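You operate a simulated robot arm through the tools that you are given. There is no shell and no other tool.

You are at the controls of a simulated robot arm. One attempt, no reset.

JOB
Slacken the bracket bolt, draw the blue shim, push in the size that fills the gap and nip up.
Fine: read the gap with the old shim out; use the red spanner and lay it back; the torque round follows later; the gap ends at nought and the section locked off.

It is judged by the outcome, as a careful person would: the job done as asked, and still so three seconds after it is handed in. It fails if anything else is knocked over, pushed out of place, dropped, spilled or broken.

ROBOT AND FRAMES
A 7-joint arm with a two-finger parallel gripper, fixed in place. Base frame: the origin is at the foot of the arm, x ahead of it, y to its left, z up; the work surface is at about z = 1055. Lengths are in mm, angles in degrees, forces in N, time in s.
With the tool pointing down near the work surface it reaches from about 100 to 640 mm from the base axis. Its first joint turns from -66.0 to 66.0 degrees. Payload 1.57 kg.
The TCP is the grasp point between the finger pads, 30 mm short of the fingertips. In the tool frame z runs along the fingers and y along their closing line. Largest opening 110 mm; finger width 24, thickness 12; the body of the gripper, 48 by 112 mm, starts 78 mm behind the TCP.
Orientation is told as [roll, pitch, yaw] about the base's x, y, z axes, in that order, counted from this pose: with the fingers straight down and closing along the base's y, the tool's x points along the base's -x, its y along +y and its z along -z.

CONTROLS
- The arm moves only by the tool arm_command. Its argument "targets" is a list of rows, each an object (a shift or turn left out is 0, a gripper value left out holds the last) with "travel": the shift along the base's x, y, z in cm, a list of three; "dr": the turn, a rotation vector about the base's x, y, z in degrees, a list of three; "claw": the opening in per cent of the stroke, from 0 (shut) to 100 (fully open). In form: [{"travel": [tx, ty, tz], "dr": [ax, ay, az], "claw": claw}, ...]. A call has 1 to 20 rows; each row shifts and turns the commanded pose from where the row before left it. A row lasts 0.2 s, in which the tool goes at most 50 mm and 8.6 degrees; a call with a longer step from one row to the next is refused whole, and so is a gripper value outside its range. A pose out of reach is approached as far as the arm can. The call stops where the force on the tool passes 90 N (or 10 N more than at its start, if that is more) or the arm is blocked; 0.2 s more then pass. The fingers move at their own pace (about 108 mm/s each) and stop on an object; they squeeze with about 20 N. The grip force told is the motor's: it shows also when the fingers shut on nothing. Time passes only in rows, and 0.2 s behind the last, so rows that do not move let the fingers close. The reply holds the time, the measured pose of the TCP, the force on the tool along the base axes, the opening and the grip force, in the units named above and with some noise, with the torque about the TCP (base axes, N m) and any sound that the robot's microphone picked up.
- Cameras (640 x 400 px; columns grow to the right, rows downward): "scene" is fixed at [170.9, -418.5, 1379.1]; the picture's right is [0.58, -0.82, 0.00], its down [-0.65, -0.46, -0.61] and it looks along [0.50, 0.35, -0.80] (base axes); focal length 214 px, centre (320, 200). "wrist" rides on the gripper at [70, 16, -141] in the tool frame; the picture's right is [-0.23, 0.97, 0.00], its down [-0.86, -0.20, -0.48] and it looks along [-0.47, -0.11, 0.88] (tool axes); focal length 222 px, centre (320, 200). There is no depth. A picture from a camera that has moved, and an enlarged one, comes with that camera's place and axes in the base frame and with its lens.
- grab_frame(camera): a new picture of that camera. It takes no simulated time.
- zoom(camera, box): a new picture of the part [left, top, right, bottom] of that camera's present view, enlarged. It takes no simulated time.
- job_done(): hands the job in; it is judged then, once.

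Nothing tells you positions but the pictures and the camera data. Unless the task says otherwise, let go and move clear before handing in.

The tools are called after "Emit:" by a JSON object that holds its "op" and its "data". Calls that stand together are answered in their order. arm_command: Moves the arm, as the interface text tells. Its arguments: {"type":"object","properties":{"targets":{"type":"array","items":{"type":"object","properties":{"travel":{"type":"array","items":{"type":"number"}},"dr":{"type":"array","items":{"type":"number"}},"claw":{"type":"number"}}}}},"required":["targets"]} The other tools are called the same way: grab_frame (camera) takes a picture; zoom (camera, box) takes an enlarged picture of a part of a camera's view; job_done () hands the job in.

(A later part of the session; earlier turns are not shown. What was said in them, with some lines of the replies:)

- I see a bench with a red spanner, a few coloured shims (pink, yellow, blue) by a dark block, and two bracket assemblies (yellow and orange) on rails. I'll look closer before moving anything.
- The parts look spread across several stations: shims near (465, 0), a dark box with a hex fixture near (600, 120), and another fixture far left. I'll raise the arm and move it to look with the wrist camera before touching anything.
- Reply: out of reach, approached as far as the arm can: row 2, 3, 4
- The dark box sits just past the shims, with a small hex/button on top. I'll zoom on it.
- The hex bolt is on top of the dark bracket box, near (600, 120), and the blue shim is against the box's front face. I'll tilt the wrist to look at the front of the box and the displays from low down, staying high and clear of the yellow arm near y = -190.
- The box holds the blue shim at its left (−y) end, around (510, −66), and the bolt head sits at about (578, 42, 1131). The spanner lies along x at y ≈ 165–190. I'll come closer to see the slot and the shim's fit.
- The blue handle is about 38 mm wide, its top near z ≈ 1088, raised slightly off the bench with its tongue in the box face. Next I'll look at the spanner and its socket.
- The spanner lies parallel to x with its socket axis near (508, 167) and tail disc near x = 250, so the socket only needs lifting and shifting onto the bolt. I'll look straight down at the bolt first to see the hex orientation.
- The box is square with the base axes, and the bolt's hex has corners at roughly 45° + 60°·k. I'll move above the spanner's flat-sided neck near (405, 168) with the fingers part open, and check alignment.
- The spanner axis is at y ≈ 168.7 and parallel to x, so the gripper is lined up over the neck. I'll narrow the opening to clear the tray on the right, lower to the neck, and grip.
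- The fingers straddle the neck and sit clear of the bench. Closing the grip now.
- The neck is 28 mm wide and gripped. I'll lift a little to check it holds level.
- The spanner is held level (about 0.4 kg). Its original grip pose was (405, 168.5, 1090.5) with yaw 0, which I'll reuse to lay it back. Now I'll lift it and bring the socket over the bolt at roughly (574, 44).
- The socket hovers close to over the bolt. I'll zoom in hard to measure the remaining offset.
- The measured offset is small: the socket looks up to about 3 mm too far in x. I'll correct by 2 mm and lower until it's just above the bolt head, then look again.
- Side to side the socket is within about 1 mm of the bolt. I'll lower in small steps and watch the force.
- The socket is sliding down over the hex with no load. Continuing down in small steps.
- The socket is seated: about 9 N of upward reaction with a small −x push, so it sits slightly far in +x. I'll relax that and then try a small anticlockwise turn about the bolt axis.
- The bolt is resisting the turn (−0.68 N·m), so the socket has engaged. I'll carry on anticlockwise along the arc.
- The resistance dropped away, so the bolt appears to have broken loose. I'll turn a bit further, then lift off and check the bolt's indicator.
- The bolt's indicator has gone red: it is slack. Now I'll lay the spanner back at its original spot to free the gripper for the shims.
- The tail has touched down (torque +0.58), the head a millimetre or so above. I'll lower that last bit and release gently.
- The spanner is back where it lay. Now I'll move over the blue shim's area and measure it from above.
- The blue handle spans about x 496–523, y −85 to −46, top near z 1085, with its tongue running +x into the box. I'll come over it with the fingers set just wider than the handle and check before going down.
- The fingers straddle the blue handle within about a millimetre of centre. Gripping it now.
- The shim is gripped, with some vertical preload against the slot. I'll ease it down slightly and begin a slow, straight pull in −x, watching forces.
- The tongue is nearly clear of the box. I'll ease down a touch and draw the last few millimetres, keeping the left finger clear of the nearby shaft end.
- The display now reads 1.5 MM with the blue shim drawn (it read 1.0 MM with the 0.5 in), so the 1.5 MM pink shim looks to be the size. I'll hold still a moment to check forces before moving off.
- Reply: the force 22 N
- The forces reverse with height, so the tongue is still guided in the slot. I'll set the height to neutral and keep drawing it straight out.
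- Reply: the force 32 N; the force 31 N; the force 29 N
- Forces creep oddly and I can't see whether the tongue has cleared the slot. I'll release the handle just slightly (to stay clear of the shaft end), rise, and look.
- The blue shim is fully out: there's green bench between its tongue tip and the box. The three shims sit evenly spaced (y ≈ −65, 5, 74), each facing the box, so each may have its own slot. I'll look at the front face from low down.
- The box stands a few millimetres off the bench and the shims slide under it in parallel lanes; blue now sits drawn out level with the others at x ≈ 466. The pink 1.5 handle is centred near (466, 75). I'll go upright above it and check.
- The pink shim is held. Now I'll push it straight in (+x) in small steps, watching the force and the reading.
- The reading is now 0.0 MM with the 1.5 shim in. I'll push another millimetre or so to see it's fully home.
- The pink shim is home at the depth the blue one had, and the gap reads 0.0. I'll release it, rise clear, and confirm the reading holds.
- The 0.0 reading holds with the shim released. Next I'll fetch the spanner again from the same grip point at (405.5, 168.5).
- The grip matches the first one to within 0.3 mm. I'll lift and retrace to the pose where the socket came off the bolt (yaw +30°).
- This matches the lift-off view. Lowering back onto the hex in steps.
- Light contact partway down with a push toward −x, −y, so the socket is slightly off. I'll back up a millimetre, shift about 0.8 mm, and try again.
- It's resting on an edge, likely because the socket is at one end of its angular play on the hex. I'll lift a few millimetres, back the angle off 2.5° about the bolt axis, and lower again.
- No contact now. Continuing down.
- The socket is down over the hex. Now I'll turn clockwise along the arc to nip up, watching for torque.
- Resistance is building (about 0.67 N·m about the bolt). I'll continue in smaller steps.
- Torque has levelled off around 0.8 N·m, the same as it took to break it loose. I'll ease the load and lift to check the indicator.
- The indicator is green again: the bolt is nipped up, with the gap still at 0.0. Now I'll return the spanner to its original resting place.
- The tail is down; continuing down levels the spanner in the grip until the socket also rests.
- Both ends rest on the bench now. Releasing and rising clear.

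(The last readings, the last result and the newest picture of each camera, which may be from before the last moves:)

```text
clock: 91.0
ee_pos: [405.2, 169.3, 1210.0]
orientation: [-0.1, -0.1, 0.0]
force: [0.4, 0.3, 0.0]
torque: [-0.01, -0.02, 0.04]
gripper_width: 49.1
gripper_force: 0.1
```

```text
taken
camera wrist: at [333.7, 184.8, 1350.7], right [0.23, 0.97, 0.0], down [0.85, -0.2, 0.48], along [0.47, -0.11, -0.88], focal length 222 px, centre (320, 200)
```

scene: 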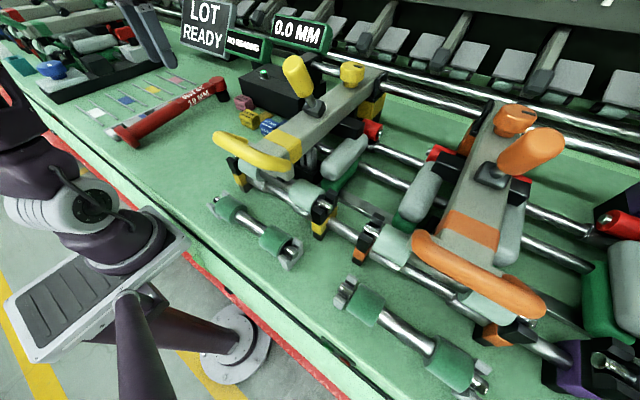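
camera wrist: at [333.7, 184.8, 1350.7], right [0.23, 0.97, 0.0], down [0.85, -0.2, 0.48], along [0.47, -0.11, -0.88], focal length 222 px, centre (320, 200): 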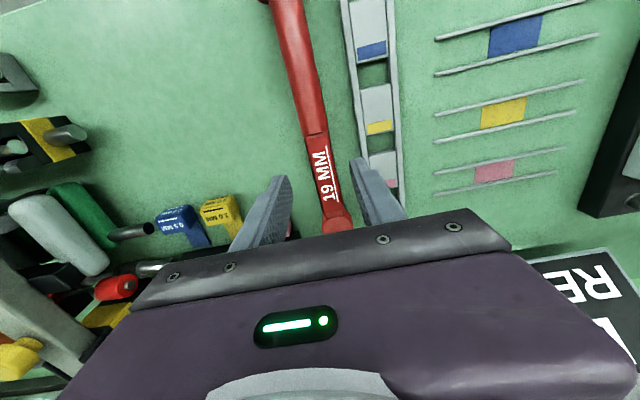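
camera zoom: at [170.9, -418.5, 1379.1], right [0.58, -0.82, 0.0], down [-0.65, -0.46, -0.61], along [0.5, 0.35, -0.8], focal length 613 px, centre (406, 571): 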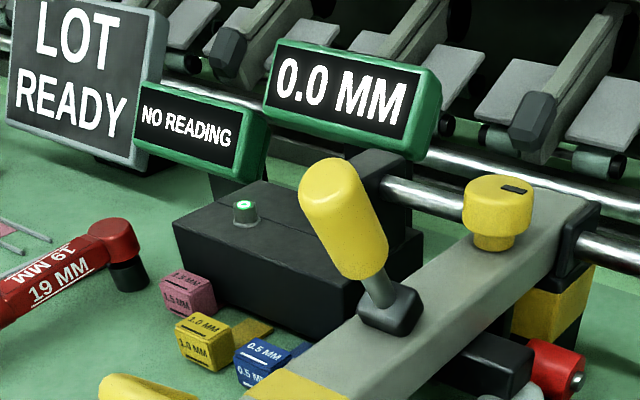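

The gap reads 0.0, the bolt shows green, and the spanner is back in place. "Section locked off" most likely means the bracket is secured, but before handing in I'll look at the left-hand fixture with its red lever to see whether it's part of this.

Emit:
{"op": "arm_command", "data": {"targets": [{"travel": [-2.5, 2.3, 1.5], "dr": [0, 0, 8]}, {"travel": [-2.5, 2.3, 1.5], "dr": [0, 0, 8]}, {"travel": [-2.5, 2.3, 1.5], "dr": [0, 0, 8]}, {"travel": [-2.5, 2.3, 1.5], "dr": [0, 0, 8]}, {"travel": [-2.5, 2.3, 1], "dr": [0, 0, 8]}, {"travel": [-2.5, 2.3, 1], "dr": [0, 0, 8]}, {"travel": [-2.5, 2.3, 0], "dr": [0, 0, 8]}, {"travel": [0, 0, 0]}]}}

Emit:
{"op": "grab_frame", "data": {"camera": "wrist"}}

```text
clock: 92.8
ee_pos: [229.6, 330.5, 1290.8]
orientation: [-0.1, -0.1, 56.1]
force: [0.6, -0.5, 0.0]
torque: [0.01, -0.03, 0.02]
gripper_width: 49.5
gripper_force: 0.1
```

```text
taken
camera wrist: at [176.2, 280.6, 1431.2], right [-0.68, 0.73, 0.0], down [0.64, 0.6, 0.48], along [0.35, 0.33, -0.88], focal length 222 px, centre (320, 200)
```

wrist: 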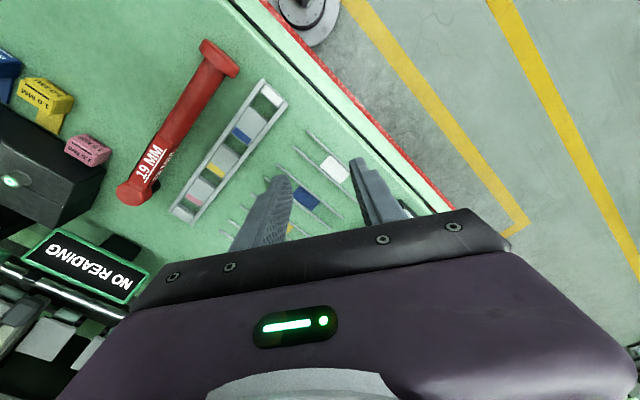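

Emit:
{"op": "arm_command", "data": {"targets": [{"travel": [0, 0, 0], "dr": [6.63, -4.47, 0]}, {"travel": [0, 0, 0], "dr": [6.63, -4.47, 0]}, {"travel": [0, 0, -1], "dr": [6.63, -4.47, 0]}, {"travel": [0, 0, -1], "dr": [6.63, -4.47, 0]}, {"travel": [0, 0, -1], "dr": [6.63, -4.47, 0]}, {"travel": [0, 0, 0]}]}}

Emit:
{"op": "grab_frame", "data": {"camera": "wrist"}}

```text
clock: 94.2
ee_pos: [231.7, 329.5, 1259.3]
orientation: [-0.1, -40.2, 56.0]
force: [-1.0, -1.1, 0.0]
torque: [0.04, -0.01, 0.02]
gripper_width: 49.6
gripper_force: 0.0
```

```text
taken
camera wrist: at [134.9, 218.2, 1322.6], right [-0.71, 0.69, 0.15], down [0.36, 0.17, 0.92], along [0.61, 0.7, -0.37], focal length 222 px, centre (320, 200)
```

wrist: 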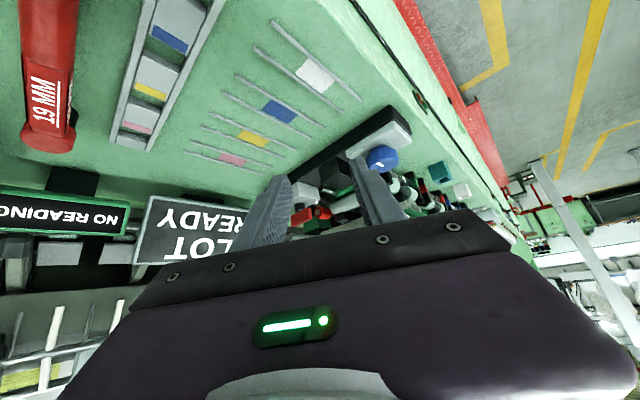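

Emit:
{"op": "arm_command", "data": {"targets": [{"travel": [0, 0, 0], "claw": 100}, {"travel": [0, 0, 0]}, {"travel": [0, 0, 0]}]}}

Emit:
{"op": "zoom", "data": {"camera": "wrist", "box": [270, 90, 510, 240]}}

```text
clock: 95.0
ee_pos: [229.8, 328.3, 1259.8]
orientation: [-0.1, -40.1, 56.0]
force: [-0.3, -0.5, -0.3]
torque: [0.0, -0.01, -0.06]
gripper_width: 109.9
gripper_force: 0.2
```

```text
2.67 times, centred on (390, 165) of wrist
camera zoom: at [135.0, 218.4, 1322.9], right [-0.71, 0.69, 0.15], down [0.36, 0.18, 0.92], along [0.61, 0.7, -0.37], focal length 592 px, centre (133, 293)
```

zoom: 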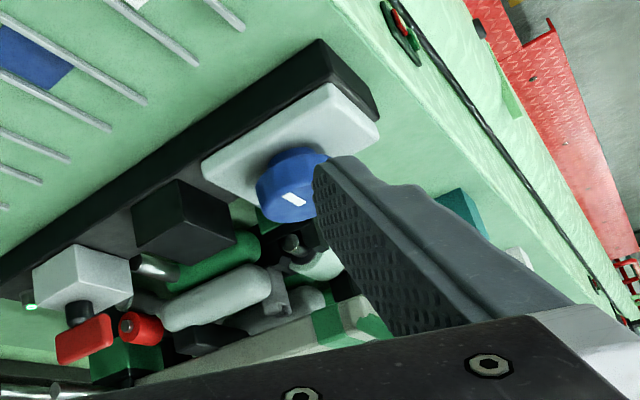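

The left fixture (blue knob, red lever) is a separate station well outside the arm's reach, its lamp unchanged, so it isn't mine to touch. "Locked off" is then the bracket bolt, which shows green. I'll return to a start-like pose and do a final check of everything.

Emit:
{"op": "arm_command", "data": {"targets": [{"travel": [0, 0, 1], "dr": [-6.63, 4.47, 0]}, {"travel": [0, 0, 1], "dr": [-6.63, 4.47, 0]}, {"travel": [0, 0, 1], "dr": [-6.63, 4.47, 0]}, {"travel": [0, 0, 0.5], "dr": [-6.63, 4.47, 0]}, {"travel": [0, 0, 0.5], "dr": [-6.63, 4.47, 0]}, {"travel": [1.8, -3.9, 0.5], "dr": [0, 0, -8]}, {"travel": [1.8, -3.9, 0.5], "dr": [0, 0, -8]}, {"travel": [1.8, -3.9, 0], "dr": [0, 0, -8]}, {"travel": [1.8, -3.9, 0], "dr": [0, 0, -8]}, {"travel": [1.8, -3.9, 0], "dr": [0, 0, -8]}, {"travel": [1.8, -3.9, 0], "dr": [0, 0, -8]}, {"travel": [1.8, -3.9, 0], "dr": [0, 0, -8]}, {"travel": [0, 0, 0]}]}}

Emit:
{"op": "grab_frame", "data": {"camera": "wrist"}}

Emit:
{"op": "grab_frame", "data": {"camera": "scene"}}

Emit:
{"op": "zoom", "data": {"camera": "scene", "box": [170, 0, 400, 144]}}

```text
clock: 97.8
ee_pos: [358.1, 56.5, 1312.0]
orientation: [0.1, -0.1, -0.1]
force: [-0.1, 0.0, -0.7]
torque: [0.04, 0.0, -0.02]
gripper_width: 109.9
gripper_force: 0.2
```

```text
taken
camera wrist: at [285.1, 72.6, 1451.9], right [0.23, 0.97, 0.0], down [0.85, -0.2, 0.48], along [0.47, -0.11, -0.88], focal length 222 px, centre (320, 200)
```

wrist: 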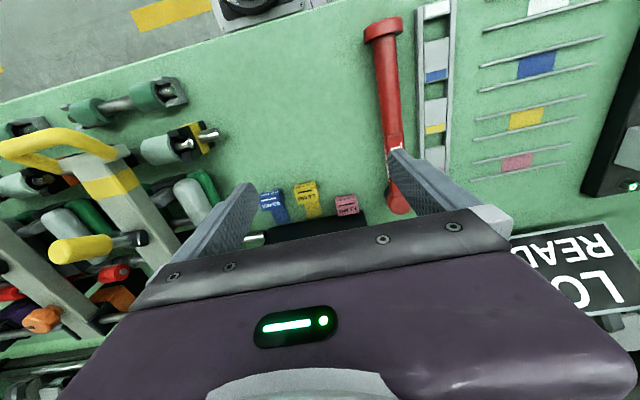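

```text
taken
```

scene: 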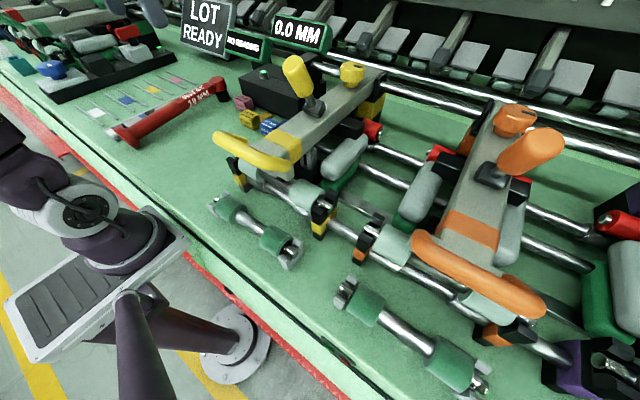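

```text
2.78 times, centred on (285, 72) of scene
camera zoom: at [170.9, -418.5, 1379.1], right [0.58, -0.82, 0.0], down [-0.65, -0.46, -0.61], along [0.5, 0.35, -0.8], focal length 596 px, centre (417, 556)
```

zoom: 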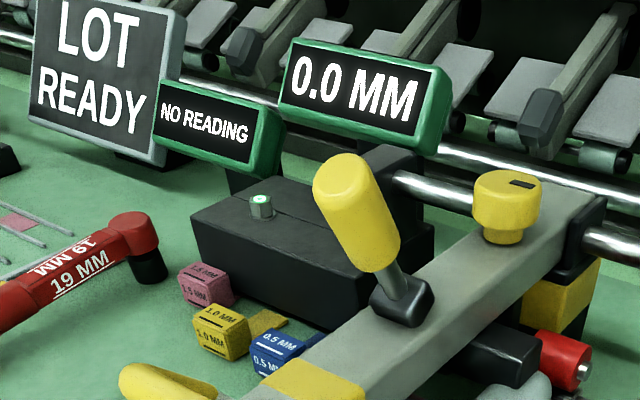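

The 1.5 shim is in and the gap reads 0.0 MM. The bolt is nipped up and showing green, the blue shim is drawn, and the red spanner is back where it lay. Nothing else has moved and the arm is clear, so I'm handing the job in.

Emit:
{"op": "job_done", "data": {}}

```text
The job is handed in.
```

The shim change is done and handed in: the gap reads 0.0 MM and the bracket bolt is nipped up.

- **Bolt slackened:** I used the red 19 mm spanner. The bolt's light went from green to red once it was slack.
- **Gap read:** the display showed 1.0 MM with the blue 0.5 shim in and 1.5 MM once it was drawn out.
- **New shim:** I pushed the pink 1.5 shim in to the same depth the blue one had, and the gap went to 0.0 MM. The blue shim is lying drawn out beside the yellow one.
- **Nipped up:** I tightened the bolt to about 0.8 N·m, roughly what it took to break it loose, and its light is green again. The torque round is left for later; that display still says NO READING.
- **Spanner:** it is back in its original spot, and nothing else looks moved in the final pictures.

I took "section locked off" to mean the bracket secured by the nipped-up bolt. I looked at the separate station on the left, which has a red lever and a blue knob. The lever is out of reach and nothing tied that station to this bracket, so I left it alone. If you meant that lever, that part is not done.
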